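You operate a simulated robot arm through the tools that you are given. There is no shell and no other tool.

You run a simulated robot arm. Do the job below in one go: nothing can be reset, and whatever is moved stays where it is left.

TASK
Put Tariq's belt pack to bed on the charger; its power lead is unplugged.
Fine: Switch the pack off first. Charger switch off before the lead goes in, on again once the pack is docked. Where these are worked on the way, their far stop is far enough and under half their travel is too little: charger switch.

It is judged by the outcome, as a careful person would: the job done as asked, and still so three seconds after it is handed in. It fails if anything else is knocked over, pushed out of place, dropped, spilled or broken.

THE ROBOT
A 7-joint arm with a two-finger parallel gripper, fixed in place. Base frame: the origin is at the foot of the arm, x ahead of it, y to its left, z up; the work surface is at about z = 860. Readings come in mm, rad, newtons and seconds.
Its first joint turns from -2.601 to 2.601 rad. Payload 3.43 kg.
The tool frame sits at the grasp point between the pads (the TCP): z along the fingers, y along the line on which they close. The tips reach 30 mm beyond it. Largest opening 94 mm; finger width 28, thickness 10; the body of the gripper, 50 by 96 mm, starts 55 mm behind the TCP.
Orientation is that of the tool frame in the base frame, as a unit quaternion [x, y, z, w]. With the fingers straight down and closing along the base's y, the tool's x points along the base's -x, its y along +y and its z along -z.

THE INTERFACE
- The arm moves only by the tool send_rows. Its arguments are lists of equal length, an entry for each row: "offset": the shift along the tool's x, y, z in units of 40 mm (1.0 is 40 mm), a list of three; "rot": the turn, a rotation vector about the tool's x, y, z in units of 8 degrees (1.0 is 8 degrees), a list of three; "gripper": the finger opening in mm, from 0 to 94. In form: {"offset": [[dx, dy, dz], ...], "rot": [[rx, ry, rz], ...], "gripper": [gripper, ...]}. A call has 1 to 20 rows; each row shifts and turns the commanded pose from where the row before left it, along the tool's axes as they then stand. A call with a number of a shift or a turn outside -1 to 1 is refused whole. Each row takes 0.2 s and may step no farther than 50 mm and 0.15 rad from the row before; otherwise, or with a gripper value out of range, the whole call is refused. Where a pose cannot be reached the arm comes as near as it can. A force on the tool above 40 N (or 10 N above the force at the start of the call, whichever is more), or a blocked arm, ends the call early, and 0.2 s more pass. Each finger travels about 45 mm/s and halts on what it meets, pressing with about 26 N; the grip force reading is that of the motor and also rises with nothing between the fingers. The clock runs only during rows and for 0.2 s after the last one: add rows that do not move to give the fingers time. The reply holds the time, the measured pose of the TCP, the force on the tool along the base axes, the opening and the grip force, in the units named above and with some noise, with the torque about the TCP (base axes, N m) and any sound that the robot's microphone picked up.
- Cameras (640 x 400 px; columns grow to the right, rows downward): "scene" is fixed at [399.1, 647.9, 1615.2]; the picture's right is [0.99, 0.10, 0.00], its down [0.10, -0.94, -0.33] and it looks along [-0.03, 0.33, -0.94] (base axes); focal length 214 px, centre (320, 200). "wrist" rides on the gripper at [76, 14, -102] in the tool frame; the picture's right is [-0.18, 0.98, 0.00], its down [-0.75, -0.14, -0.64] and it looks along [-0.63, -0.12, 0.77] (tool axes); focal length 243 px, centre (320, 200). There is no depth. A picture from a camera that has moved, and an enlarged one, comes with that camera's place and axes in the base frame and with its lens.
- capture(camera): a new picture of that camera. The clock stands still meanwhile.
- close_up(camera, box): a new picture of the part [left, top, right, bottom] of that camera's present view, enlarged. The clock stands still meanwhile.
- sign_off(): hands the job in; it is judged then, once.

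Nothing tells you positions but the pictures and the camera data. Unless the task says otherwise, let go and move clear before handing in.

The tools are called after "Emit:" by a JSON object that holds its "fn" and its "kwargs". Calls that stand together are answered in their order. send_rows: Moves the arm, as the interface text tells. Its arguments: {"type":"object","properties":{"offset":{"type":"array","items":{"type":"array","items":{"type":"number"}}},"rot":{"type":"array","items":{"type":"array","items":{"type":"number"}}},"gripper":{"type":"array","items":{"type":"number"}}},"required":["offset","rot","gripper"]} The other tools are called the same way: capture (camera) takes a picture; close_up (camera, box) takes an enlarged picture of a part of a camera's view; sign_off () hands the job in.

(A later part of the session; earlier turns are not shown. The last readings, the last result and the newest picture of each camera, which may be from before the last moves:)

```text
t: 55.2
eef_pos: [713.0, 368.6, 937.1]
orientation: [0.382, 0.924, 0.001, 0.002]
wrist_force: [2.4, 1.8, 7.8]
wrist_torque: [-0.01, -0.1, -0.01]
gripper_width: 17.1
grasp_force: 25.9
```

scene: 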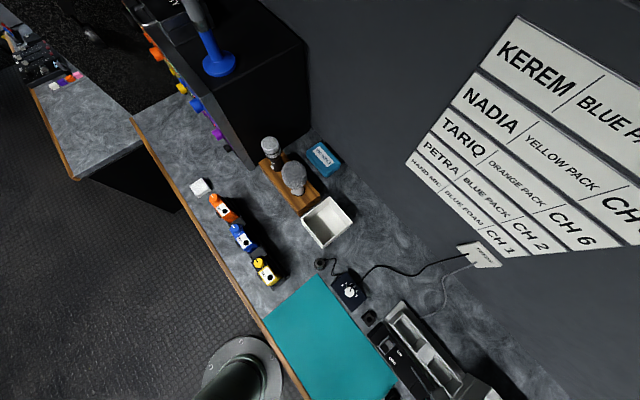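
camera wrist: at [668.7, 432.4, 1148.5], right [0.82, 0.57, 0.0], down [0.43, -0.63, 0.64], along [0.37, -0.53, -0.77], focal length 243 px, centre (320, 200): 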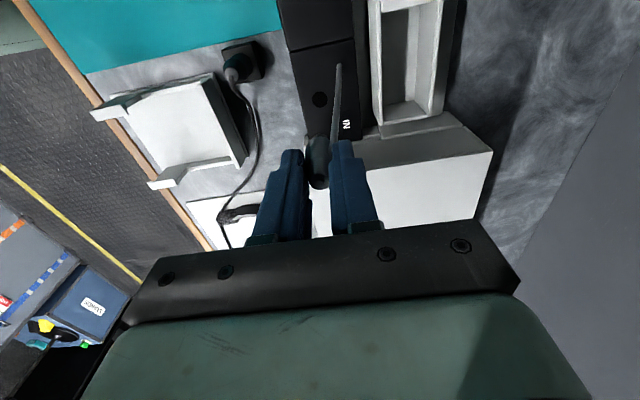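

It is still sliding in with light friction. Continuing in small steps until it stops firmly.

Emit:
{"fn": "send_rows", "kwargs": {"offset": [[0, 0, 0.05], [0, 0, 0.05], [0, 0, 0]], "rot": [[0, 0, 0], [0, 0, 0], [0, 0, 0]], "gripper": [10, 10, 10]}}

Emit:
{"fn": "close_up", "kwargs": {"camera": "wrist", "box": [270, 60, 370, 200]}}

```text
t: 56.0
eef_pos: [713.5, 368.3, 933.4]
orientation: [0.383, 0.924, 0.002, 0.002]
wrist_force: [-1.4, 0.1, 14.2]
wrist_torque: [-0.01, 0.08, -0.03]
gripper_width: 17.4
grasp_force: 26.3
```

```text
2.86 times, centred on (320, 130) of wrist
camera zoom: at [668.1, 432.6, 1036.5], right [0.82, 0.57, 0.0], down [0.43, -0.63, 0.64], along [0.37, -0.53, -0.77], focal length 693 px, centre (320, 400)
```

zoom: 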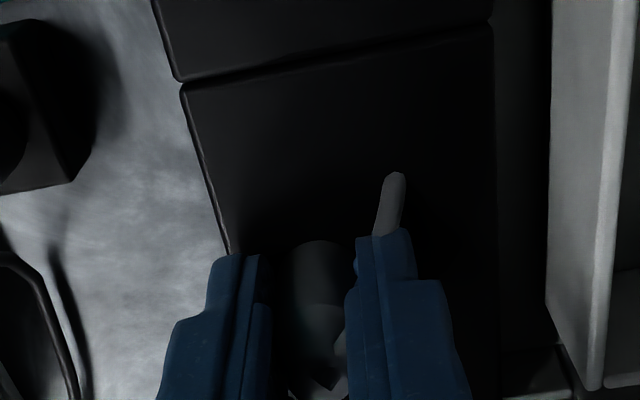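

The fingers have slid about 10 mm down the plug while its shoulder rests on the charger surface, so the plug is fully seated. Releasing gently and rising.

Emit:
{"fn": "send_rows", "kwargs": {"offset": [[0, 0, 0], [0, 0, 0], [0, 0, 0], [0, 0, -0.4], [0, 0, -0.7], [0, 0, -0.8], [0, 0, -0.8], [0, 0, 0]], "rot": [[0, 0, 0], [0, 0, 0], [0, 0, 0], [0, 0, 0], [0, 0, 0], [0, 0, 0], [0, 0, 0], [0, 0, 0]], "gripper": [26, 36, 36, 36, 36, 36, 36, 36]}}

Emit:
{"fn": "capture", "kwargs": {"camera": "wrist"}}

Emit:
{"fn": "close_up", "kwargs": {"camera": "wrist", "box": [260, 50, 400, 200]}}

Emit:
{"fn": "capture", "kwargs": {"camera": "scene"}}

```text
t: 57.8
eef_pos: [712.9, 367.9, 1040.1]
orientation: [0.383, 0.924, 0.001, 0.001]
wrist_force: [0.6, -0.3, 0.1]
wrist_torque: [-0.01, -0.01, -0.01]
gripper_width: 36.0
grasp_force: 0.1
```

```text
taken
camera wrist: at [668.9, 431.3, 1143.0], right [0.82, 0.57, 0.0], down [0.43, -0.63, 0.64], along [0.37, -0.53, -0.77], focal length 243 px, centre (320, 200)
```

wrist: 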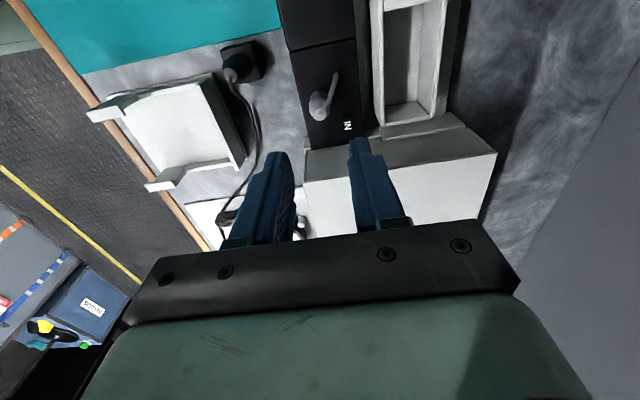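

```text
2.67 times, centred on (330, 125) of wrist
camera zoom: at [668.9, 431.3, 1143.0], right [0.82, 0.57, 0.0], down [0.43, -0.63, 0.64], along [0.37, -0.53, -0.77], focal length 647 px, centre (293, 400)
```

zoom: 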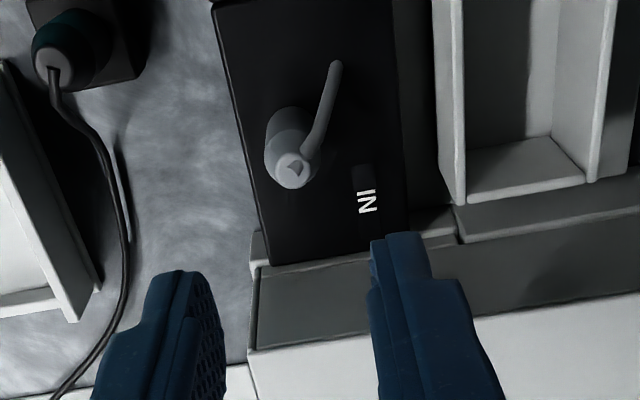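

```text
taken
```

scene: 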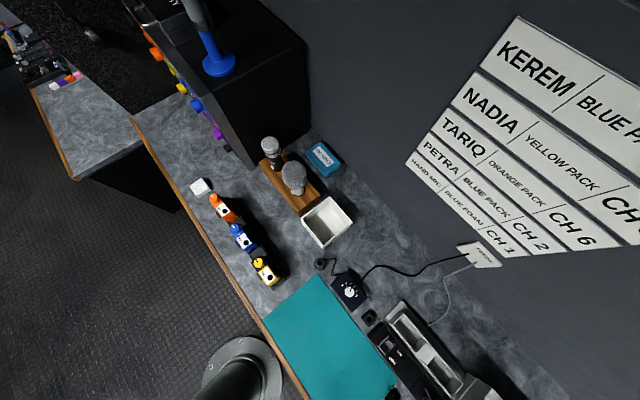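

The plug stands upright in IN with its shoulder on the surface, and nothing else has moved. Next I'll study the charging bay to plan docking, moving the camera above it.

Emit:
{"fn": "send_rows", "kwargs": {"offset": [[0, 0, -0.8], [0, 0, -0.9], [0.8, 0.55, 0], [0.8, 0.55, 0], [0.75, 0.55, 0], [0, 0, 0]], "rot": [[0, 0, 0], [0, 0, 0], [0, 0, 0], [0, 0, 0], [0, 0, 0], [0, 0, 0]], "gripper": [60, 94, 94, 94, 94, 94]}}

Emit:
{"fn": "capture", "kwargs": {"camera": "wrist"}}

Emit:
{"fn": "close_up", "kwargs": {"camera": "wrist", "box": [230, 0, 430, 180]}}

```text
t: 59.2
eef_pos: [691.8, 480.7, 1109.6]
orientation: [0.383, 0.924, 0.002, 0.002]
wrist_force: [0.3, 0.2, 0.9]
wrist_torque: [0.04, 0.03, -0.01]
gripper_width: 93.9
grasp_force: 0.1
```

```text
taken
camera wrist: at [647.1, 544.7, 1213.6], right [0.82, 0.57, 0.0], down [0.43, -0.63, 0.64], along [0.37, -0.53, -0.77], focal length 243 px, centre (320, 200)
```

wrist: 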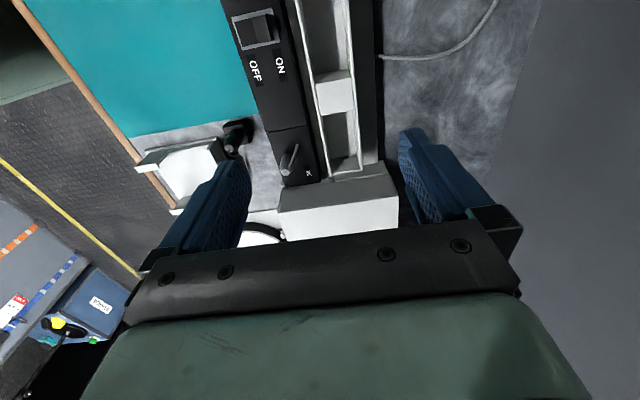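

```text
2.22 times, centred on (330, 90) of wrist
camera zoom: at [647.1, 544.7, 1213.6], right [0.82, 0.57, 0.0], down [0.43, -0.63, 0.64], along [0.37, -0.53, -0.77], focal length 539 px, centre (298, 444)
```

zoom: 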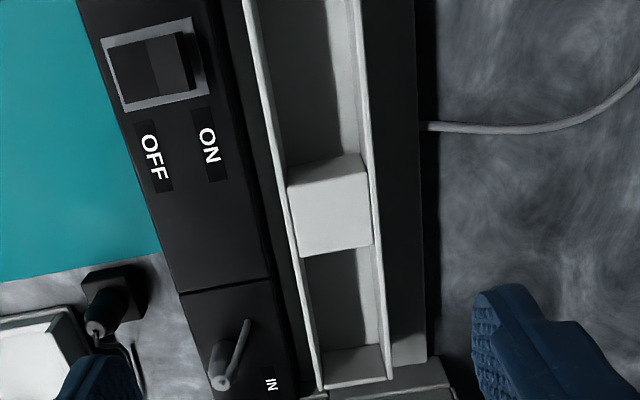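

I need the whole bay in view, so I'll shift the camera back along the charger.

Emit:
{"fn": "send_rows", "kwargs": {"offset": [[0.8, 0, 0], [0.8, 0, 0], [0.6, 0, 0], [0, 0, 0]], "rot": [[0, 0, 0], [0, 0, 0], [0, 0, 0], [0, 0, 0]], "gripper": [94, 94, 94, 94]}}

Emit:
{"fn": "capture", "kwargs": {"camera": "wrist"}}

Emit:
{"fn": "close_up", "kwargs": {"camera": "wrist", "box": [240, 20, 420, 220]}}

```text
t: 60.2
eef_pos: [631.0, 541.8, 1110.9]
orientation: [0.383, 0.924, 0.002, 0.002]
wrist_force: [0.7, 0.4, -0.9]
wrist_torque: [0.04, -0.02, 0.04]
gripper_width: 93.9
grasp_force: 0.1
```

```text
taken
camera wrist: at [586.3, 606.6, 1214.0], right [0.83, 0.56, 0.0], down [0.43, -0.63, 0.64], along [0.37, -0.53, -0.77], focal length 243 px, centre (320, 200)
```

wrist: 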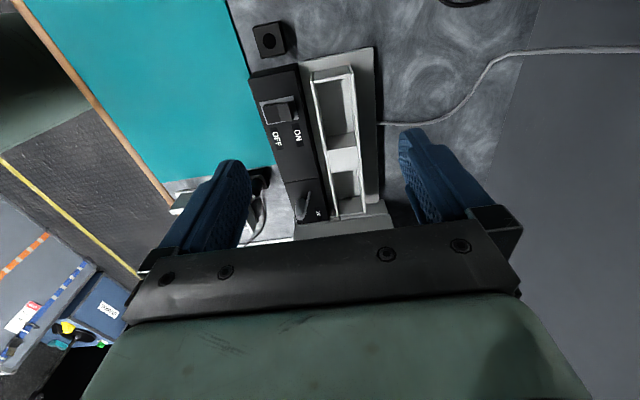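

```text
2.00 times, centred on (330, 120) of wrist
camera zoom: at [586.3, 606.6, 1214.0], right [0.83, 0.56, 0.0], down [0.43, -0.63, 0.64], along [0.37, -0.53, -0.77], focal length 485 px, centre (300, 360)
```

zoom: 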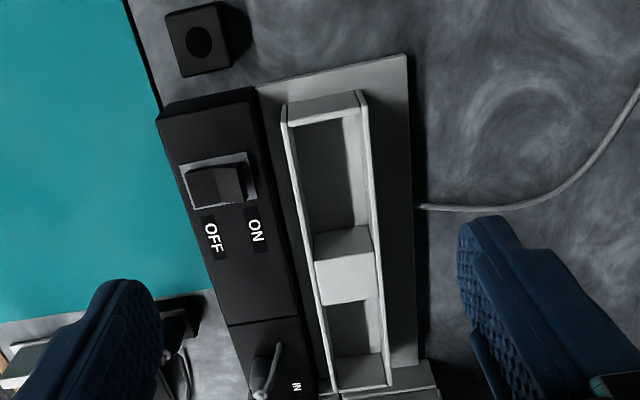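

The bay has two pockets, about 90 × 44 mm, with rims near z≈908 and floors near 869. The pack is about 83 × 32 mm. I'll use the pocket nearer the switch, centred near e1=108, e2=848, and take a more vertical look at it to refine this.

Emit:
{"fn": "send_rows", "kwargs": {"offset": [[-0.8, 0, 0], [-0.75, 0, 0], [0, 0, 0]], "rot": [[0, 0, 0], [0, 0, 0], [0, 0, 0]], "gripper": [94, 94, 94]}}

Emit:
{"fn": "close_up", "kwargs": {"camera": "wrist", "box": [260, 0, 400, 120]}}

Emit:
{"fn": "close_up", "kwargs": {"camera": "scene", "box": [370, 290, 480, 400]}}

```text
t: 61.0
eef_pos: [673.8, 498.8, 1109.8]
orientation: [0.383, 0.924, 0.003, 0.002]
wrist_force: [0.8, 0.2, -1.1]
wrist_torque: [-0.01, 0.01, 0.0]
gripper_width: 93.9
grasp_force: 0.1
```

```text
3.33 times, centred on (330, 60) of wrist
camera zoom: at [629.8, 562.7, 1212.3], right [0.82, 0.57, 0.0], down [0.43, -0.63, 0.64], along [0.37, -0.53, -0.77], focal length 809 px, centre (287, 667)
```

zoom: 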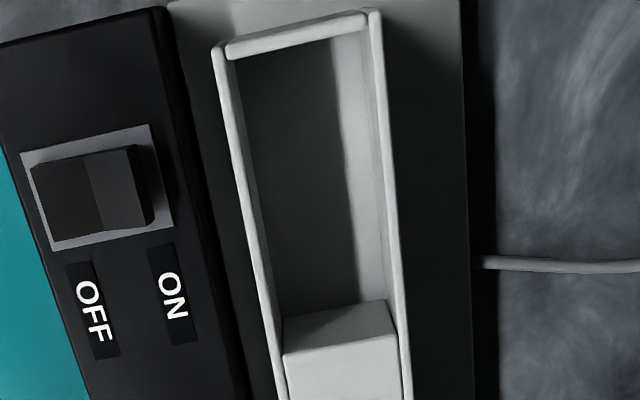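

```text
3.64 times, centred on (425, 345) of scene
camera zoom: at [399.1, 647.9, 1615.2], right [0.99, 0.1, 0.0], down [0.1, -0.94, -0.33], along [-0.03, 0.33, -0.94], focal length 780 px, centre (-62, -327)
```

zoom: 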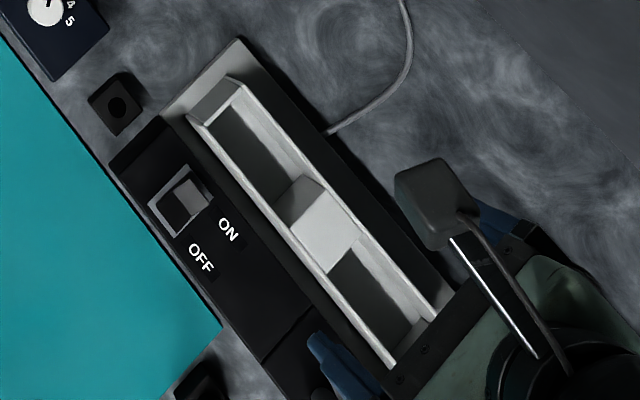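

Pocket 1 spans e1≈62.6–148.5 and e2≈825–865, so its centre is about (105.5, 845.3). I'll fly back to the orange pack at this same yaw.

Emit:
{"fn": "send_rows", "kwargs": {"offset": [[0.5, -0.2, -0.3], [0.85, -0.263, -0.3], [0.85, -0.263, -0.3], [0.85, -0.263, -0.3], [0.85, -0.263, -0.3], [0.85, -0.263, 0], [0.85, -0.263, 0], [0.85, -0.263, 0], [0.85, -0.263, 0], [0, 0, 0]], "rot": [[0, 0, 0], [0, 0, 0], [0, 0, 0], [0, 0, 0], [0, 0, 0], [0, 0, 0], [0, 0, 0], [0, 0, 0], [0, 0, 0], [0, 0, 0]], "gripper": [94, 94, 94, 94, 94, 94, 94, 94, 94, 94]}}

```text
t: 63.2
eef_pos: [405.0, 644.2, 1155.6]
orientation: [0.383, 0.924, 0.007, 0.003]
wrist_force: [-0.2, 0.3, -0.5]
wrist_torque: [0.05, -0.01, 0.0]
gripper_width: 93.8
grasp_force: 0.1
out of reach, approached as far as the arm can: row 5, 7
```

The arm nears an inner reach limit at this height, so I'll route a bit farther outward, correct a small tilt, and continue to the pack.

Emit:
{"fn": "send_rows", "kwargs": {"offset": [[0, 0.3, 0], [0.8, 0.1, 0], [0.8, 0.1, 0], [0.82, 0, 0], [0.82, 0, 0], [0.75, -0.25, 0], [0.75, -0.25, 0], [0.75, -0.25, 0], [0.75, -0.4, 0], [0.84, -0.65, 0], [0.84, -0.65, 0], [0.7, -0.6, 0], [0, 0, 0]], "rot": [[0.11, 0, 0], [0, 0, 0], [0, 0, 0], [0, 0, 0], [0, 0, 0], [0, 0, 0], [0, 0, 0], [0, 0, 0], [0, 0, 0], [0, 0, 0], [0, 0, 0], [0, 0, 0], [0, 0, 0]], "gripper": [94, 94, 94, 94, 94, 94, 94, 94, 94, 94, 94, 94, 94]}}

Emit:
{"fn": "capture", "kwargs": {"camera": "wrist"}}

Emit:
{"fn": "close_up", "kwargs": {"camera": "wrist", "box": [260, 0, 400, 120]}}

```text
t: 66.0
eef_pos: [90.6, 816.5, 1153.7]
orientation: [0.382, 0.924, -0.006, -0.002]
wrist_force: [0.9, -0.7, 0.3]
wrist_torque: [0.0, 0.02, -0.01]
gripper_width: 94.1
grasp_force: 0.1
out of reach, approached as far as the arm can: row 1
```

```text
taken
camera wrist: at [46.6, 882.0, 1256.5], right [0.82, 0.57, -0.01], down [0.44, -0.63, 0.65], along [0.36, -0.54, -0.76], focal length 243 px, centre (320, 200)
```

wrist: 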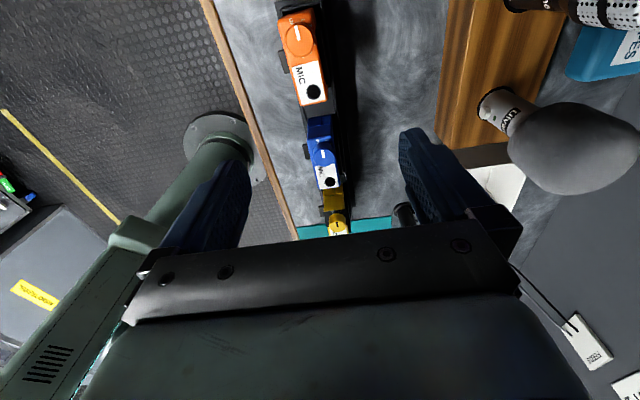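

```text
3.33 times, centred on (330, 60) of wrist
camera zoom: at [46.6, 882.0, 1256.5], right [0.82, 0.57, -0.01], down [0.44, -0.63, 0.65], along [0.36, -0.54, -0.76], focal length 809 px, centre (287, 667)
```

zoom: 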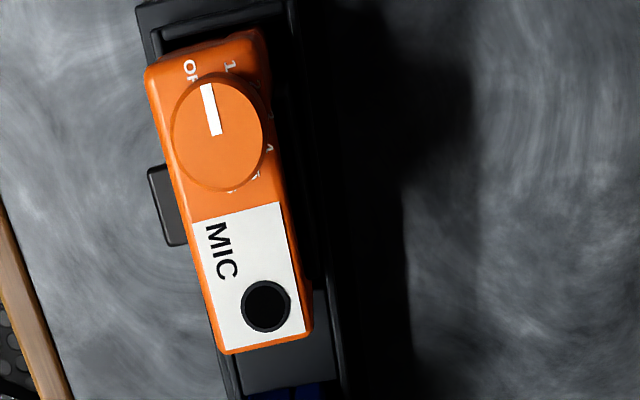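

The pack's top centre is at about e1=−540, e2=628. Its belt clip top at the front is near z≈940, so I'll grip above it with fingertips at about 949. First I'll align and level.

Emit:
{"fn": "send_rows", "kwargs": {"offset": [[0.334, -0.168, 0], [0.334, -0.168, 0], [0, 0, 0.7], [0, 0, 0.7], [0, 0, 0.7], [0, 0, 0.7], [0, 0, 0]], "rot": [[-0.09, 0, 0], [0, 0, 0], [0, 0, 0], [0, 0, 0], [0, 0, 0], [0, 0, 0], [0, 0, 0]], "gripper": [94, 94, 94, 80, 70, 70, 70]}}

Emit:
{"fn": "capture", "kwargs": {"camera": "wrist"}}

Emit:
{"fn": "close_up", "kwargs": {"camera": "wrist", "box": [230, 60, 410, 240]}}

Emit:
{"fn": "close_up", "kwargs": {"camera": "scene", "box": [190, 175, 250, 225]}}

```text
t: 67.6
eef_pos: [60.9, 824.8, 1043.0]
orientation: [0.383, 0.924, 0.001, 0.001]
wrist_force: [0.5, -0.4, -0.6]
wrist_torque: [-0.03, 0.01, 0.0]
gripper_width: 70.2
grasp_force: 0.0
```

```text
taken
camera wrist: at [16.6, 890.7, 1146.0], right [0.82, 0.57, 0.0], down [0.43, -0.63, 0.64], along [0.36, -0.53, -0.77], focal length 243 px, centre (320, 200)
```

wrist: 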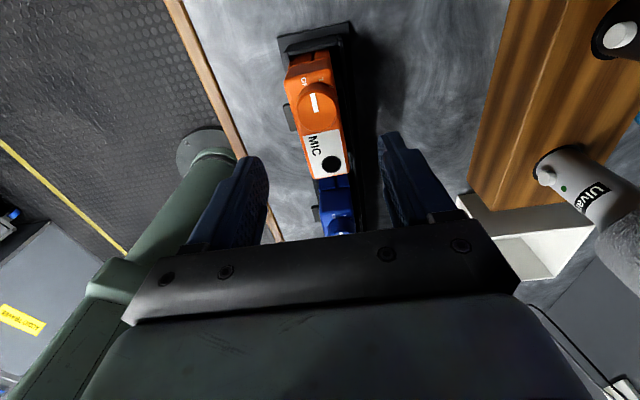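

```text
2.22 times, centred on (320, 150) of wrist
camera zoom: at [16.6, 890.7, 1146.0], right [0.82, 0.57, 0.0], down [0.43, -0.63, 0.64], along [0.36, -0.53, -0.77], focal length 539 px, centre (320, 311)
```

zoom: 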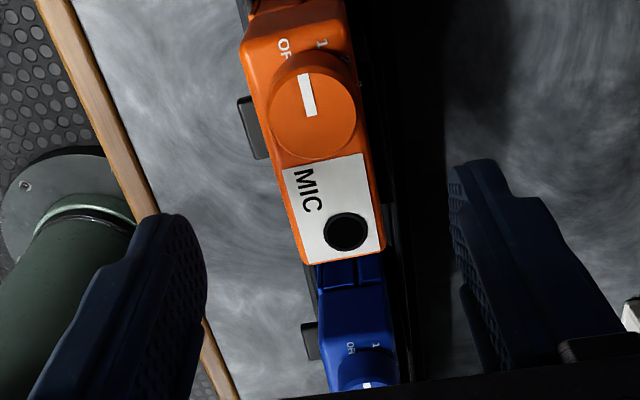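

```text
8.00 times, centred on (220, 200) of scene
camera zoom: at [399.1, 647.9, 1615.2], right [0.99, 0.1, 0.0], down [0.1, -0.94, -0.33], along [-0.03, 0.33, -0.94], focal length 1716 px, centre (1120, 200)
```

zoom: 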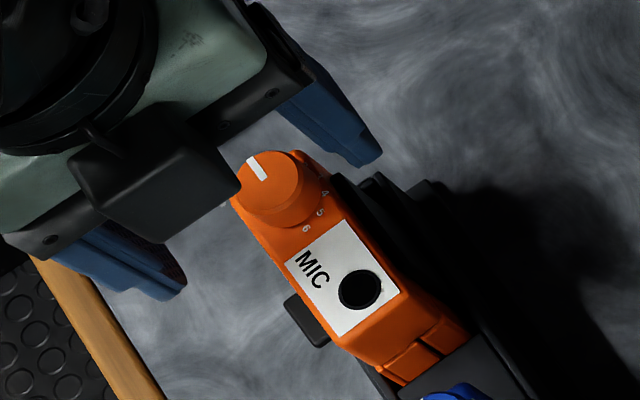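

Alignment is good. I'll descend to TCP z≈980 and close on the pack's upper body.

Emit:
{"fn": "send_rows", "kwargs": {"offset": [[0, 0.025, 0.6], [0, 0, 0.6], [0, 0, 0.38], [0, 0, 0]], "rot": [[0, 0, 0], [0, 0, 0], [0, 0, 0], [0, 0, 0]], "gripper": [70, 70, 70, 70]}}

Emit:
{"fn": "close_up", "kwargs": {"camera": "wrist", "box": [230, 60, 410, 240]}}

Emit:
{"fn": "close_up", "kwargs": {"camera": "scene", "box": [190, 175, 250, 225]}}

```text
t: 68.6
eef_pos: [62.5, 827.7, 981.2]
orientation: [0.382, 0.924, 0.001, 0.001]
wrist_force: [-0.2, -0.3, 0.6]
wrist_torque: [0.02, -0.04, -0.01]
gripper_width: 69.8
grasp_force: 0.1
```

```text
2.22 times, centred on (320, 150) of wrist
camera zoom: at [18.9, 892.3, 1083.5], right [0.82, 0.57, 0.0], down [0.43, -0.63, 0.64], along [0.36, -0.53, -0.77], focal length 539 px, centre (320, 311)
```

zoom: 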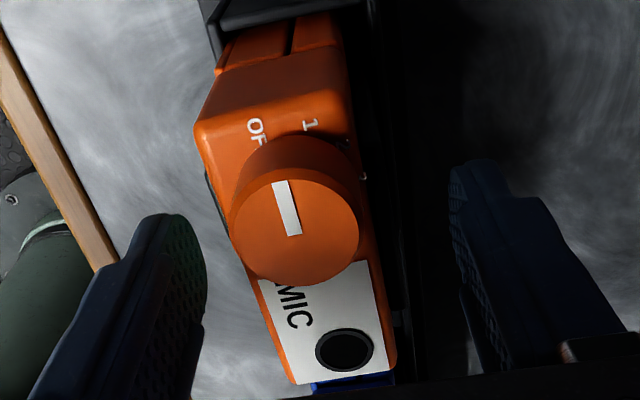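

```text
8.00 times, centred on (220, 200) of scene
camera zoom: at [399.1, 647.9, 1615.2], right [0.99, 0.1, 0.0], down [0.1, -0.94, -0.33], along [-0.03, 0.33, -0.94], focal length 1716 px, centre (1120, 200)
```

zoom: 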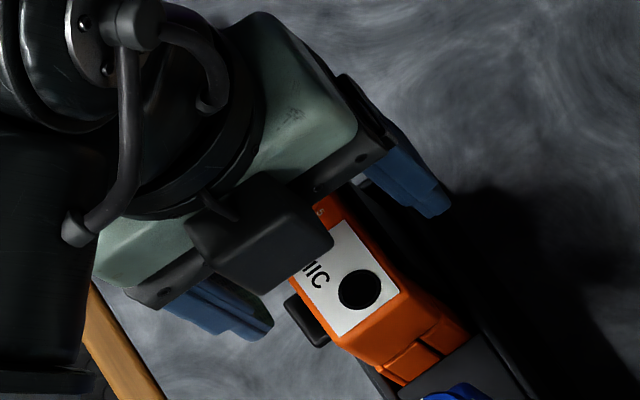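

Emit:
{"fn": "send_rows", "kwargs": {"offset": [[0, 0, 0], [0, 0, 0], [0, 0, 0], [0, 0, 0], [0, 0, 0], [0, 0, 0]], "rot": [[0, 0, 0], [0, 0, 0], [0, 0, 0], [0, 0, 0], [0, 0, 0], [0, 0, 0]], "gripper": [60, 50, 40, 32, 26, 26]}}

Emit:
{"fn": "close_up", "kwargs": {"camera": "wrist", "box": [230, 60, 410, 240]}}

Emit:
{"fn": "close_up", "kwargs": {"camera": "scene", "box": [190, 175, 250, 225]}}

```text
t: 70.0
eef_pos: [64.0, 827.3, 981.1]
orientation: [0.383, 0.924, 0.001, 0.001]
wrist_force: [-0.5, 0.5, 0.7]
wrist_torque: [-0.01, 0.04, 0.04]
gripper_width: 39.1
grasp_force: 26.0
```

```text
2.22 times, centred on (320, 150) of wrist
camera zoom: at [18.8, 892.3, 1083.6], right [0.82, 0.57, 0.0], down [0.43, -0.63, 0.64], along [0.36, -0.53, -0.77], focal length 539 px, centre (320, 311)
```

zoom: 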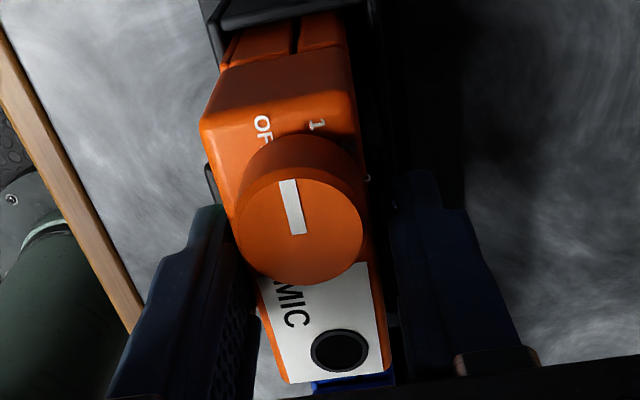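

```text
8.00 times, centred on (220, 200) of scene
camera zoom: at [399.1, 647.9, 1615.2], right [0.99, 0.1, 0.0], down [0.1, -0.94, -0.33], along [-0.03, 0.33, -0.94], focal length 1716 px, centre (1120, 200)
```

zoom: 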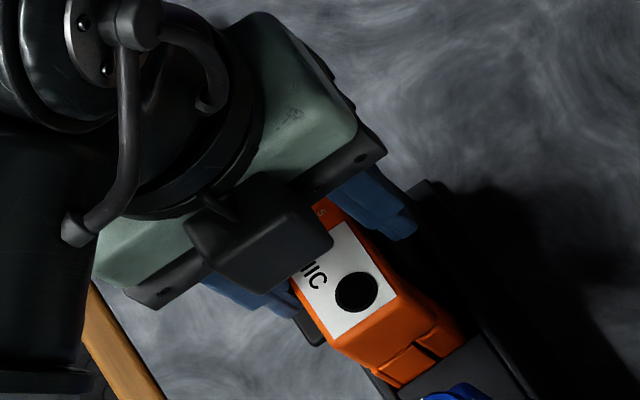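

The gripper closed on the pack body at 39 mm. The shaded back edge made it look thinner earlier, and the pack is centred. I'll lift it straight up, watching the force.

Emit:
{"fn": "send_rows", "kwargs": {"offset": [[0, 0, -0.15], [0, 0, -0.25], [0, 0, -0.4], [0, 0, -0.5], [0, 0, 0]], "rot": [[0, 0, 0], [0, 0, 0], [0, 0, 0], [0, 0, 0], [0, 0, 0]], "gripper": [26, 26, 26, 26, 26]}}

Emit:
{"fn": "capture", "kwargs": {"camera": "wrist"}}

Emit:
{"fn": "close_up", "kwargs": {"camera": "scene", "box": [180, 160, 280, 240]}}

```text
t: 71.2
eef_pos: [62.3, 828.0, 1030.2]
orientation: [0.383, 0.924, 0.0, 0.002]
wrist_force: [-0.6, 0.1, -2.8]
wrist_torque: [0.0, 0.01, 0.03]
gripper_width: 39.1
grasp_force: 25.6
```

```text
taken
camera wrist: at [18.6, 892.9, 1133.7], right [0.82, 0.57, 0.0], down [0.43, -0.63, 0.64], along [0.36, -0.53, -0.77], focal length 243 px, centre (320, 200)
```

wrist: 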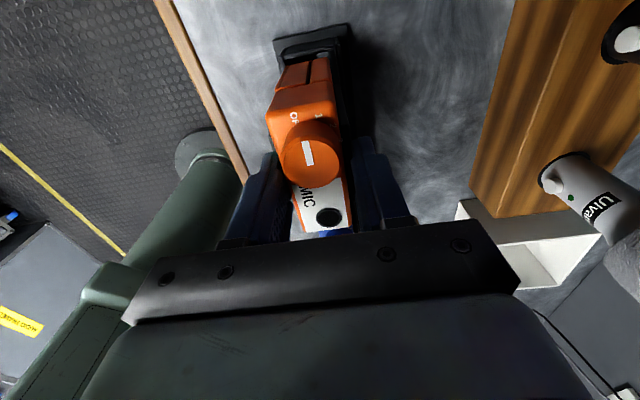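

```text
5.00 times, centred on (230, 200) of scene
camera zoom: at [399.1, 647.9, 1615.2], right [0.99, 0.1, 0.0], down [0.1, -0.94, -0.33], along [-0.03, 0.33, -0.94], focal length 1072 px, centre (770, 200)
```

zoom: 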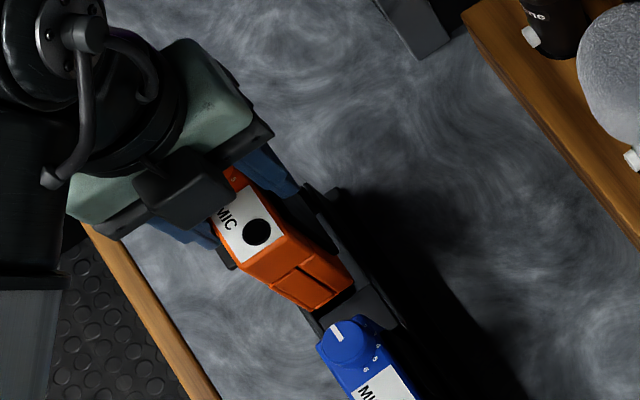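

The pack lifts freely at about 0.28 kg, and the front clip comes with it, so it's the pack's own belt clip. Raising to carrying height and checking.

Emit:
{"fn": "send_rows", "kwargs": {"offset": [[0, 0, -0.6], [0, 0, -0.8], [0, 0, -0.8], [0, 0, 0]], "rot": [[0, 0, 0], [0, 0, 0], [0, 0, 0], [0, 0, 0]], "gripper": [26, 26, 26, 26]}}

Emit:
{"fn": "capture", "kwargs": {"camera": "wrist"}}

Emit:
{"fn": "close_up", "kwargs": {"camera": "wrist", "box": [230, 20, 410, 240]}}

Emit:
{"fn": "close_up", "kwargs": {"camera": "scene", "box": [160, 140, 280, 240]}}

```text
t: 72.2
eef_pos: [65.4, 829.7, 1118.1]
orientation: [0.382, 0.924, -0.001, 0.001]
wrist_force: [-0.6, -0.3, -2.4]
wrist_torque: [0.0, -0.02, 0.05]
gripper_width: 39.1
grasp_force: 25.9
```

```text
taken
camera wrist: at [20.4, 894.0, 1222.2], right [0.82, 0.57, 0.0], down [0.43, -0.63, 0.64], along [0.36, -0.53, -0.77], focal length 243 px, centre (320, 200)
```

wrist: 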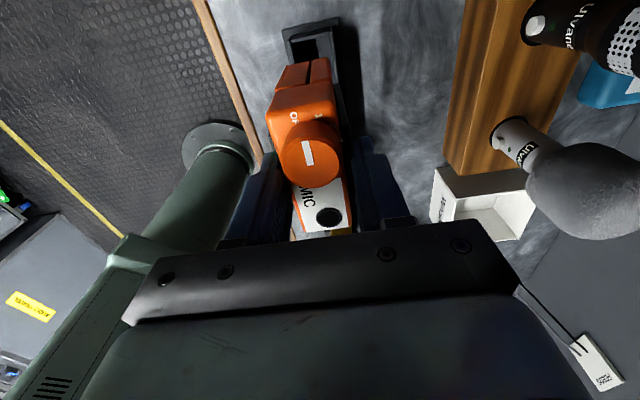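

```text
1.82 times, centred on (320, 130) of wrist
camera zoom: at [20.4, 894.0, 1222.2], right [0.82, 0.57, 0.0], down [0.43, -0.63, 0.64], along [0.36, -0.53, -0.77], focal length 441 px, centre (320, 327)
```

zoom: 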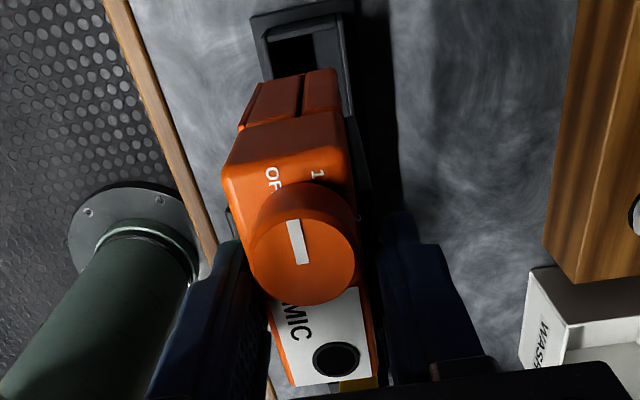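

```text
4.00 times, centred on (220, 190) of scene
camera zoom: at [399.1, 647.9, 1615.2], right [0.99, 0.1, 0.0], down [0.1, -0.94, -0.33], along [-0.03, 0.33, -0.94], focal length 858 px, centre (720, 240)
```

zoom: 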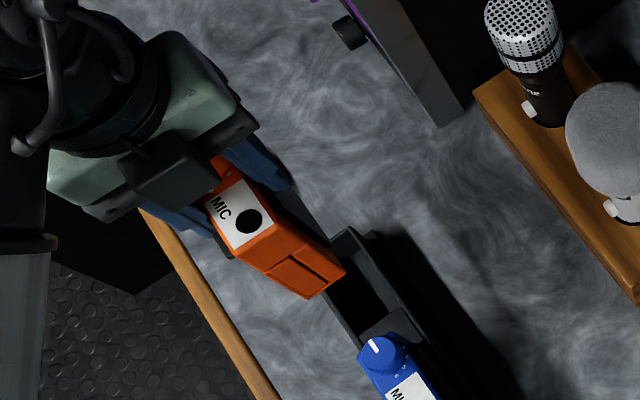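

The pack is clear of the rack. I'll carry it along an outward arc at z≈1118, staying clear of the mics, toward the charger.

Emit:
{"fn": "send_rows", "kwargs": {"offset": [[-0.4, 0.38, 0], [-0.5, 0.475, 0], [-0.6, 0.57, 0], [-0.8, 0.375, 0], [-0.81, 0.375, 0], [-0.82, 0.375, 0], [-0.82, 0.375, 0], [-0.75, 0.25, 0], [-0.75, 0.25, 0], [-0.75, 0.25, 0], [-0.75, 0.25, 0], [-0.75, 0.25, 0], [0, 0, 0]], "rot": [[0, 0, 0], [0, 0, 0], [0, 0, 0], [0, 0, 0], [0, 0, 0], [0, 0, 0], [0, 0, 0], [0, 0, 0], [0, 0, 0], [0, 0, 0], [0, 0, 0], [0, 0, 0], [0, 0, 0]], "gripper": [26, 26, 26, 26, 26, 26, 26, 26, 26, 26, 26, 26, 26]}}

Emit:
{"fn": "capture", "kwargs": {"camera": "scene"}}

```text
t: 75.0
eef_pos: [422.9, 704.9, 1120.1]
orientation: [0.381, 0.925, 0.001, 0.001]
wrist_force: [-0.2, -0.4, -1.9]
wrist_torque: [0.01, 0.0, 0.01]
gripper_width: 39.3
grasp_force: 25.3
```

```text
taken
```

scene: 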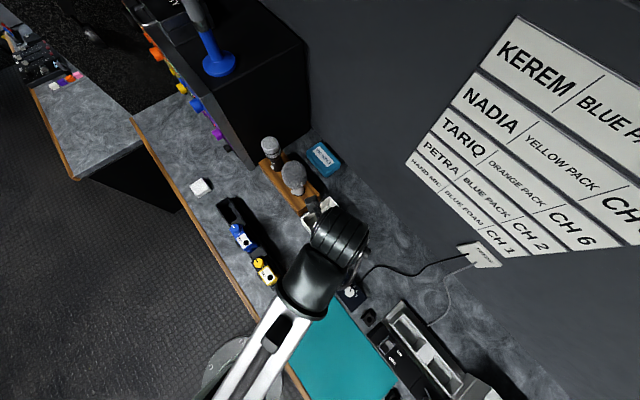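

Smooth so far. Continuing on to a spot above pocket 1.

Emit:
{"fn": "send_rows", "kwargs": {"offset": [[-0.7, 0.15, 0], [-0.83, 0.156, 0], [-0.83, 0.156, 0], [-0.83, 0.156, 0], [-0.83, 0.156, 0], [-0.83, 0.156, 0], [-0.8, 0.08, 0], [-0.8, 0.08, 0], [-0.7, 0.04, 0], [-0.47, 0, 0], [0, 0, 0], [0, 0, 0]], "rot": [[0, 0, 0], [0, 0, 0], [0, 0, 0], [0, 0, 0], [0, 0, 0], [0, 0, 0], [0, 0, 0], [0, 0, 0], [0, 0, 0], [0, 0, 0], [0, 0, 0], [0, 0, 0]], "gripper": [26, 26, 26, 26, 26, 26, 26, 26, 26, 26, 26, 26]}}

Emit:
{"fn": "capture", "kwargs": {"camera": "wrist"}}

Emit:
{"fn": "close_up", "kwargs": {"camera": "wrist", "box": [230, 0, 410, 220]}}

Emit:
{"fn": "capture", "kwargs": {"camera": "scene"}}

```text
t: 77.6
eef_pos: [667.6, 520.5, 1119.4]
orientation: [0.383, 0.924, 0.001, 0.002]
wrist_force: [0.1, -0.3, -3.5]
wrist_torque: [0.0, 0.02, -0.03]
gripper_width: 39.2
grasp_force: 25.5
```

```text
taken
camera wrist: at [623.0, 585.3, 1223.1], right [0.82, 0.57, 0.0], down [0.43, -0.63, 0.64], along [0.36, -0.53, -0.77], focal length 243 px, centre (320, 200)
```

wrist: 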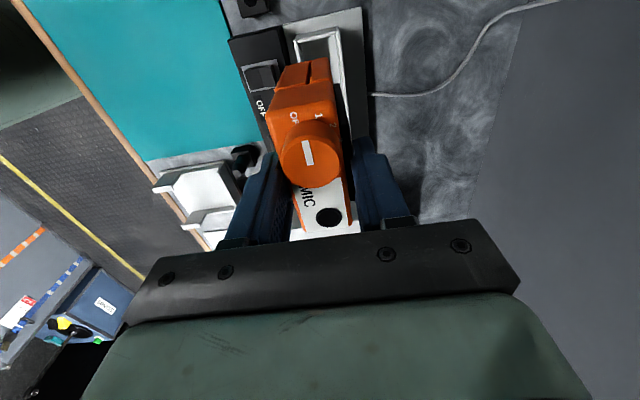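

```text
1.82 times, centred on (320, 110) of wrist
camera zoom: at [623.0, 585.3, 1223.1], right [0.82, 0.57, 0.0], down [0.43, -0.63, 0.64], along [0.36, -0.53, -0.77], focal length 441 px, centre (320, 364)
```

zoom: 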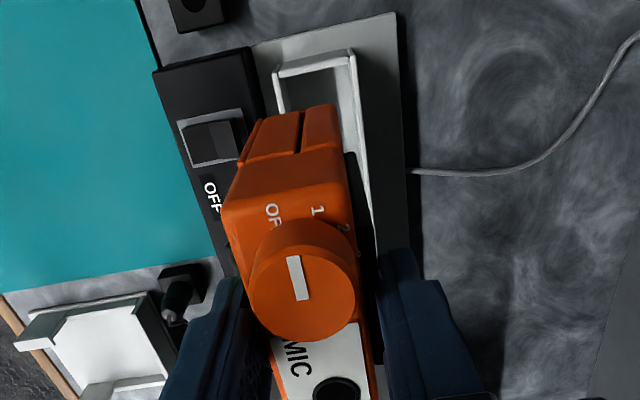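

```text
taken
```

scene: 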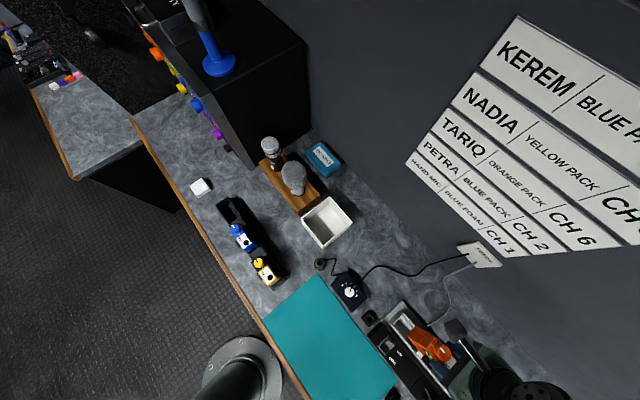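

The pack is over pocket 1. I'll correct the small offset (about +5 mm toward the wall, +1.5 mm along) and lower until its bottom is about 20 mm above the rim.

Emit:
{"fn": "send_rows", "kwargs": {"offset": [[-0.0375, 0.13, 0.3], [0, 0, 0.6], [0, 0, 0.6], [0, 0, 0.3], [0, 0, 0], [0, 0, 0]], "rot": [[0, 0, 0], [0, 0, 0], [0, 0, 0], [0, 0, 0], [0, 0, 0], [0, 0, 0]], "gripper": [26, 26, 26, 26, 26, 26]}}

Emit:
{"fn": "close_up", "kwargs": {"camera": "wrist", "box": [230, 0, 410, 220]}}

Emit:
{"fn": "close_up", "kwargs": {"camera": "wrist", "box": [250, 20, 380, 130]}}

Emit:
{"fn": "close_up", "kwargs": {"camera": "scene", "box": [370, 290, 480, 390]}}

```text
t: 79.0
eef_pos: [673.3, 523.7, 1048.3]
orientation: [0.383, 0.924, 0.0, 0.001]
wrist_force: [0.1, 0.3, -2.5]
wrist_torque: [-0.04, -0.01, -0.03]
gripper_width: 39.4
grasp_force: 25.6
```

```text
1.82 times, centred on (320, 110) of wrist
camera zoom: at [628.9, 588.9, 1151.6], right [0.82, 0.57, 0.0], down [0.43, -0.63, 0.64], along [0.36, -0.53, -0.77], focal length 441 px, centre (320, 364)
```

zoom: 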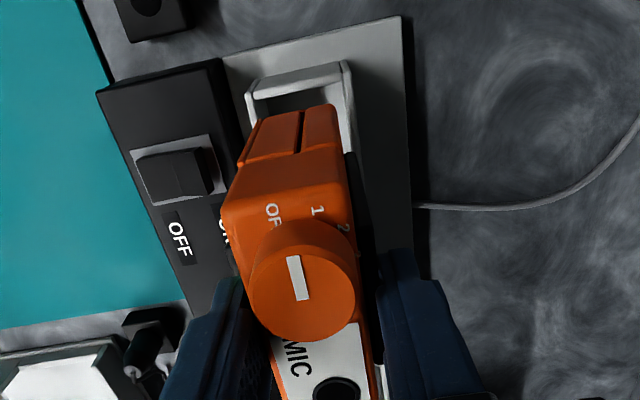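

```text
3.64 times, centred on (315, 75) of wrist
camera zoom: at [628.9, 588.9, 1151.6], right [0.82, 0.57, 0.0], down [0.43, -0.63, 0.64], along [0.36, -0.53, -0.77], focal length 882 px, centre (338, 654)
```

zoom: 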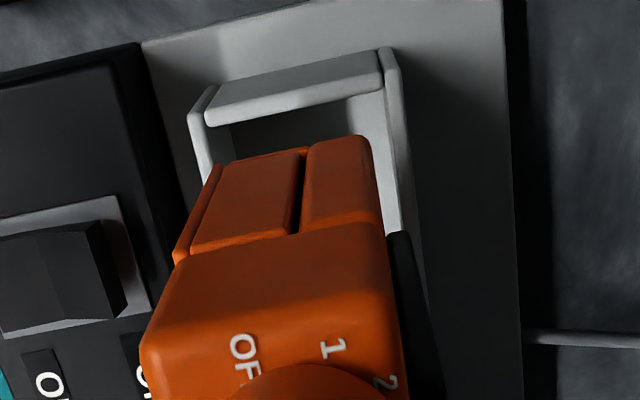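

```text
4.00 times, centred on (425, 340) of scene
camera zoom: at [399.1, 647.9, 1615.2], right [0.99, 0.1, 0.0], down [0.1, -0.94, -0.33], along [-0.03, 0.33, -0.94], focal length 858 px, centre (-100, -360)
```

zoom: 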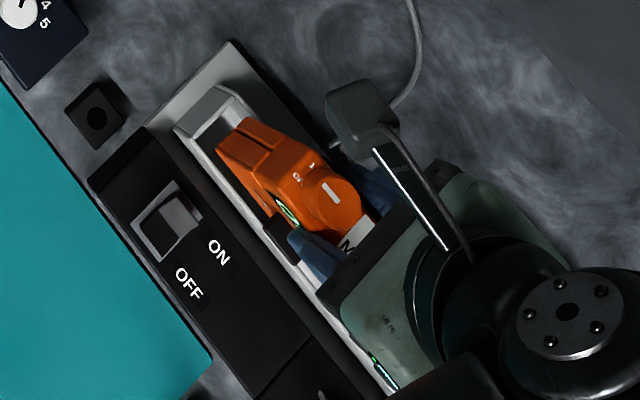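

I can see a black part on the pack's rear as well, so the body sits about 4 mm toward the front of the grip centre. I'll look closer at both sides before lowering.

Emit:
{"fn": "close_up", "kwargs": {"camera": "scene", "box": [405, 310, 465, 360]}}

Emit:
{"fn": "close_up", "kwargs": {"camera": "wrist", "box": [330, 70, 390, 130]}}

Emit:
{"fn": "close_up", "kwargs": {"camera": "wrist", "box": [260, 60, 320, 140]}}

```text
8.00 times, centred on (435, 335) of scene
camera zoom: at [399.1, 647.9, 1615.2], right [0.99, 0.1, 0.0], down [0.1, -0.94, -0.33], along [-0.03, 0.33, -0.94], focal length 1716 px, centre (-600, -880)
```

zoom: 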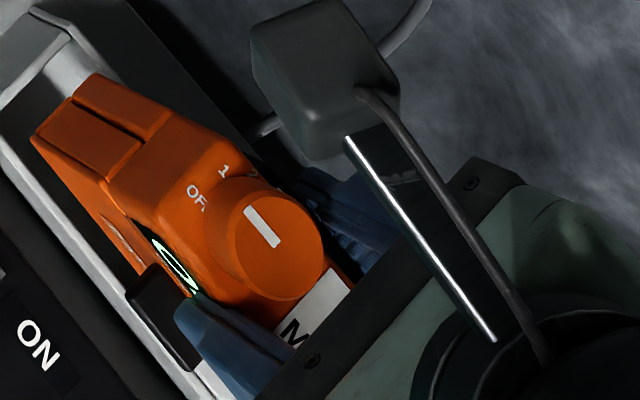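

```text
6.67 times, centred on (360, 100) of wrist
camera zoom: at [628.9, 588.9, 1151.6], right [0.82, 0.57, 0.0], down [0.43, -0.63, 0.64], along [0.36, -0.53, -0.77], focal length 1618 px, centre (53, 867)
```

zoom: 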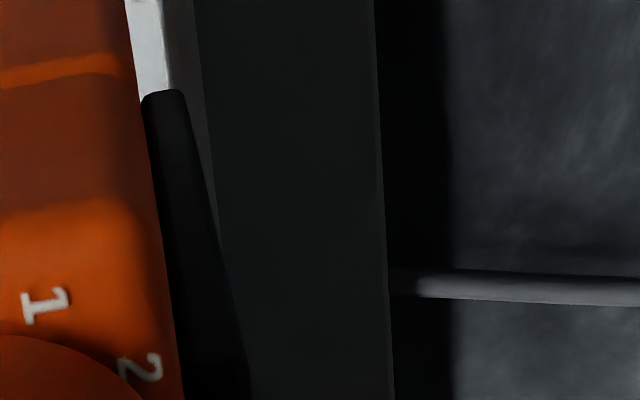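

```text
5.00 times, centred on (290, 100) of wrist
camera zoom: at [628.9, 588.9, 1151.6], right [0.82, 0.57, 0.0], down [0.43, -0.63, 0.64], along [0.36, -0.53, -0.77], focal length 1213 px, centre (470, 700)
```

zoom: 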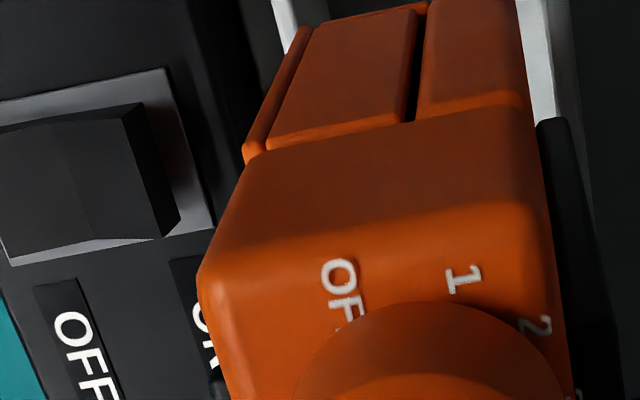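

The lower body is about 79 × 34 mm, so there are about 3.5 mm of play each way once it's centred. I'll shift 2.7 mm toward the wall and lower to just above the rim.

Emit:
{"fn": "send_rows", "kwargs": {"offset": [[0, 0.068, 0.2], [0, 0, 0.25], [0, 0, 0], [0, 0, 0]], "rot": [[0, 0, 0], [0, 0, 0], [0, 0, 0], [0, 0, 0]], "gripper": [26, 26, 26, 26]}}

Emit:
{"fn": "close_up", "kwargs": {"camera": "wrist", "box": [250, 20, 380, 130]}}

Emit:
{"fn": "close_up", "kwargs": {"camera": "scene", "box": [395, 300, 455, 350]}}

```text
t: 80.0
eef_pos: [676.4, 526.6, 1031.1]
orientation: [0.382, 0.924, 0.0, 0.001]
wrist_force: [-0.1, 0.1, -2.6]
wrist_torque: [-0.01, -0.01, 0.0]
gripper_width: 39.2
grasp_force: 26.0
```

```text
3.64 times, centred on (315, 75) of wrist
camera zoom: at [631.1, 591.2, 1134.3], right [0.82, 0.57, 0.0], down [0.43, -0.63, 0.64], along [0.36, -0.53, -0.77], focal length 882 px, centre (338, 654)
```

zoom: 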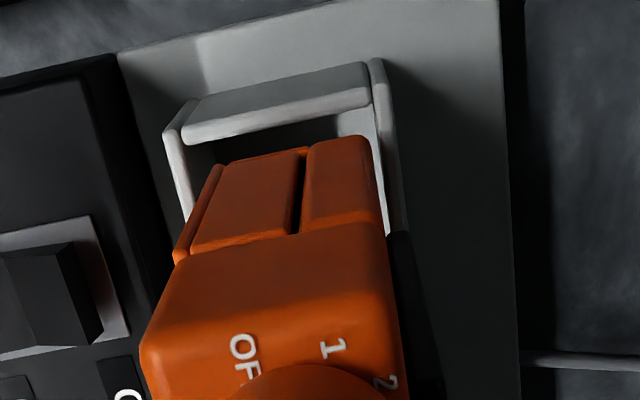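

```text
8.00 times, centred on (425, 325) of scene
camera zoom: at [399.1, 647.9, 1615.2], right [0.99, 0.1, 0.0], down [0.1, -0.94, -0.33], along [-0.03, 0.33, -0.94], focal length 1716 px, centre (-520, -800)
```

zoom: 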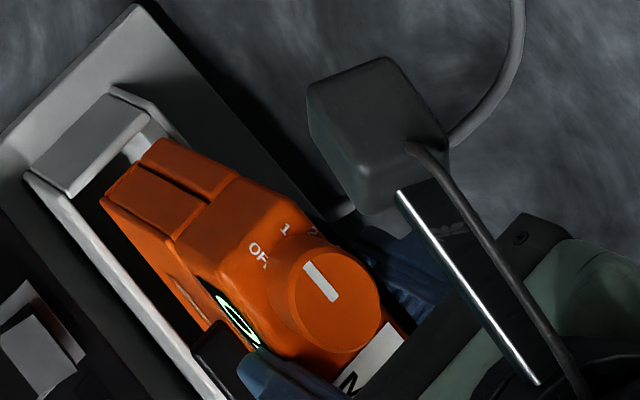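

From the image, the body is now about 2.7 mm too far toward the wall relative to the pocket. I'll nudge it back and re-check.

Emit:
{"fn": "send_rows", "kwargs": {"offset": [[0, -0.065, 0], [0, 0, 0], [0, 0, 0]], "rot": [[0, 0, 0], [0, 0, 0], [0, 0, 0]], "gripper": [26, 26, 26]}}

Emit:
{"fn": "close_up", "kwargs": {"camera": "wrist", "box": [250, 20, 380, 130]}}

```text
t: 80.8
eef_pos: [673.8, 524.5, 1029.8]
orientation: [0.384, 0.924, 0.001, 0.001]
wrist_force: [-0.9, -1.1, -1.8]
wrist_torque: [-0.01, 0.01, 0.02]
gripper_width: 39.4
grasp_force: 25.8
```

```text
3.64 times, centred on (315, 75) of wrist
camera zoom: at [629.6, 589.1, 1134.4], right [0.82, 0.57, 0.0], down [0.43, -0.63, 0.64], along [0.36, -0.53, -0.77], focal length 882 px, centre (338, 654)
```

zoom: 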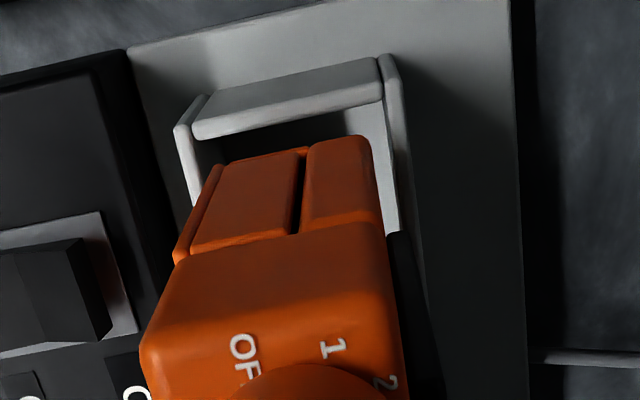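

It is centred now, within about 0.5 mm. Lowering slowly into the pocket, the first 16 mm.

Emit:
{"fn": "send_rows", "kwargs": {"offset": [[0, 0, 0.1], [0, 0, 0.1], [0, 0, 0.1], [0, 0, 0.1], [0, 0, 0]], "rot": [[0, 0, 0], [0, 0, 0], [0, 0, 0], [0, 0, 0], [0, 0, 0]], "gripper": [26, 26, 26, 26, 26]}}

Emit:
{"fn": "close_up", "kwargs": {"camera": "wrist", "box": [250, 20, 380, 130]}}

Emit:
{"fn": "close_up", "kwargs": {"camera": "scene", "box": [395, 300, 455, 350]}}

```text
t: 81.7
eef_pos: [672.3, 525.2, 1023.5]
orientation: [0.382, 0.924, 0.001, 0.001]
wrist_force: [-5.2, 0.0, 14.2]
wrist_torque: [-0.59, 0.07, -0.17]
gripper_width: 39.1
grasp_force: 26.1
stopped in row 4: the force on the tool passed its limit at 45 N (the readings are from after the stop); the commanded pose is now the measured one
```

```text
3.64 times, centred on (315, 75) of wrist
camera zoom: at [628.6, 589.7, 1125.6], right [0.82, 0.57, 0.0], down [0.43, -0.63, 0.64], along [0.37, -0.53, -0.77], focal length 882 px, centre (338, 654)
```

zoom: 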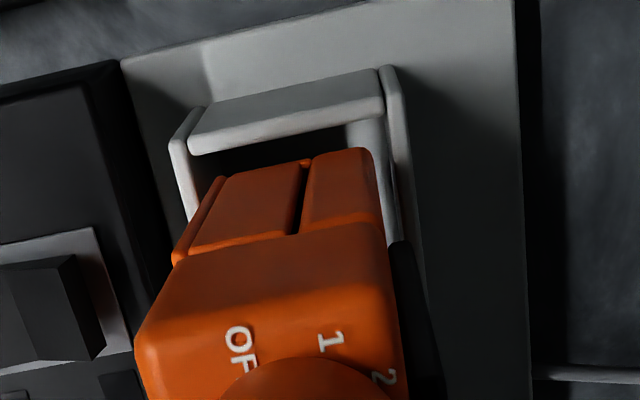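

```text
8.00 times, centred on (425, 325) of scene
camera zoom: at [399.1, 647.9, 1615.2], right [0.99, 0.1, 0.0], down [0.1, -0.94, -0.33], along [-0.03, 0.33, -0.94], focal length 1716 px, centre (-520, -800)
```

zoom: 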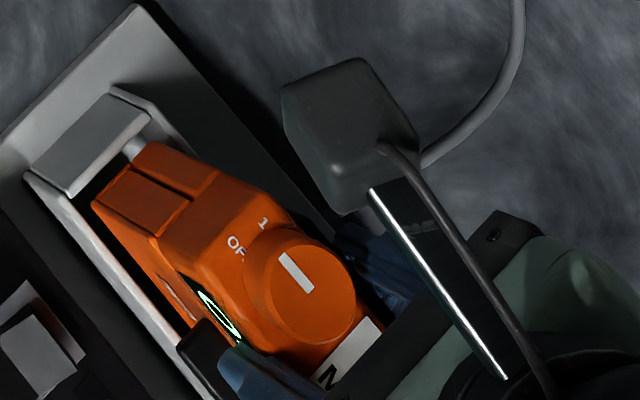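

It touched at the +e1 end, against the divider top, according to the torque. The image also shows the pack yawed about 3° in the grip. I'll lift a little and re-measure before retrying.

Emit:
{"fn": "send_rows", "kwargs": {"offset": [[0, 0, -0.2], [0, 0, -0.3], [0, 0, 0], [0, 0, 0]], "rot": [[0, 0, 0], [0, 0, 0], [0, 0, 0], [0, 0, 0]], "gripper": [26, 26, 26, 26]}}

Emit:
{"fn": "close_up", "kwargs": {"camera": "wrist", "box": [250, 20, 380, 130]}}

Emit:
{"fn": "close_up", "kwargs": {"camera": "wrist", "box": [230, 60, 410, 240]}}

Emit:
{"fn": "close_up", "kwargs": {"camera": "scene", "box": [385, 295, 465, 365]}}

```text
t: 82.7
eef_pos: [673.8, 524.9, 1042.0]
orientation: [0.382, 0.924, 0.002, 0.002]
wrist_force: [-0.6, -0.1, -3.4]
wrist_torque: [0.02, 0.03, 0.0]
gripper_width: 39.1
grasp_force: 25.8
```

```text
3.64 times, centred on (315, 75) of wrist
camera zoom: at [629.3, 590.3, 1145.2], right [0.82, 0.57, 0.0], down [0.43, -0.63, 0.64], along [0.37, -0.53, -0.77], focal length 882 px, centre (338, 654)
```

zoom: 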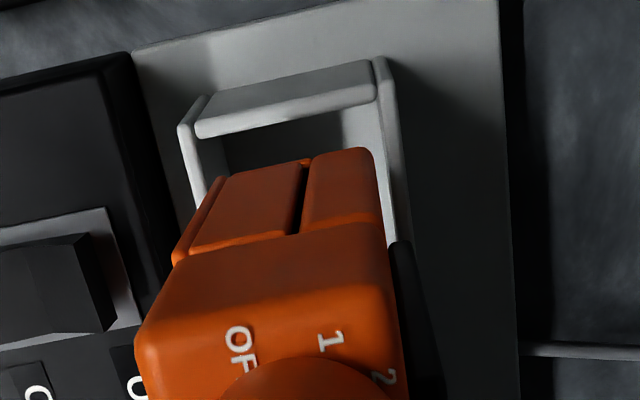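

```text
2.22 times, centred on (320, 150) of wrist
camera zoom: at [629.3, 590.3, 1145.2], right [0.82, 0.57, 0.0], down [0.43, -0.63, 0.64], along [0.37, -0.53, -0.77], focal length 539 px, centre (320, 311)
```

zoom: 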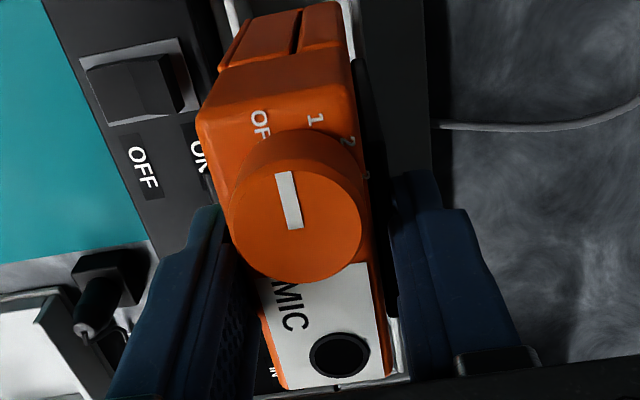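

```text
5.71 times, centred on (425, 330) of scene
camera zoom: at [399.1, 647.9, 1615.2], right [0.99, 0.1, 0.0], down [0.1, -0.94, -0.33], along [-0.03, 0.33, -0.94], focal length 1226 px, centre (-280, -543)
```

zoom: 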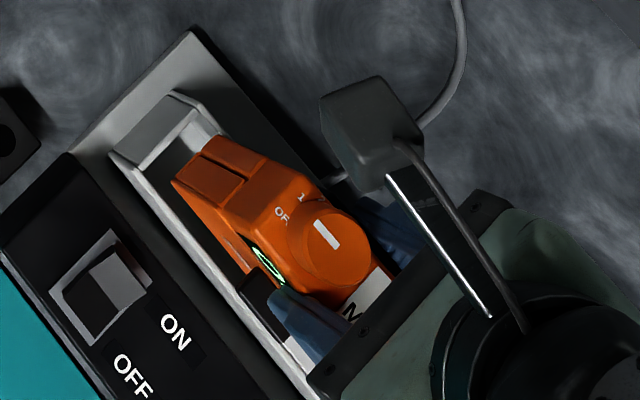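

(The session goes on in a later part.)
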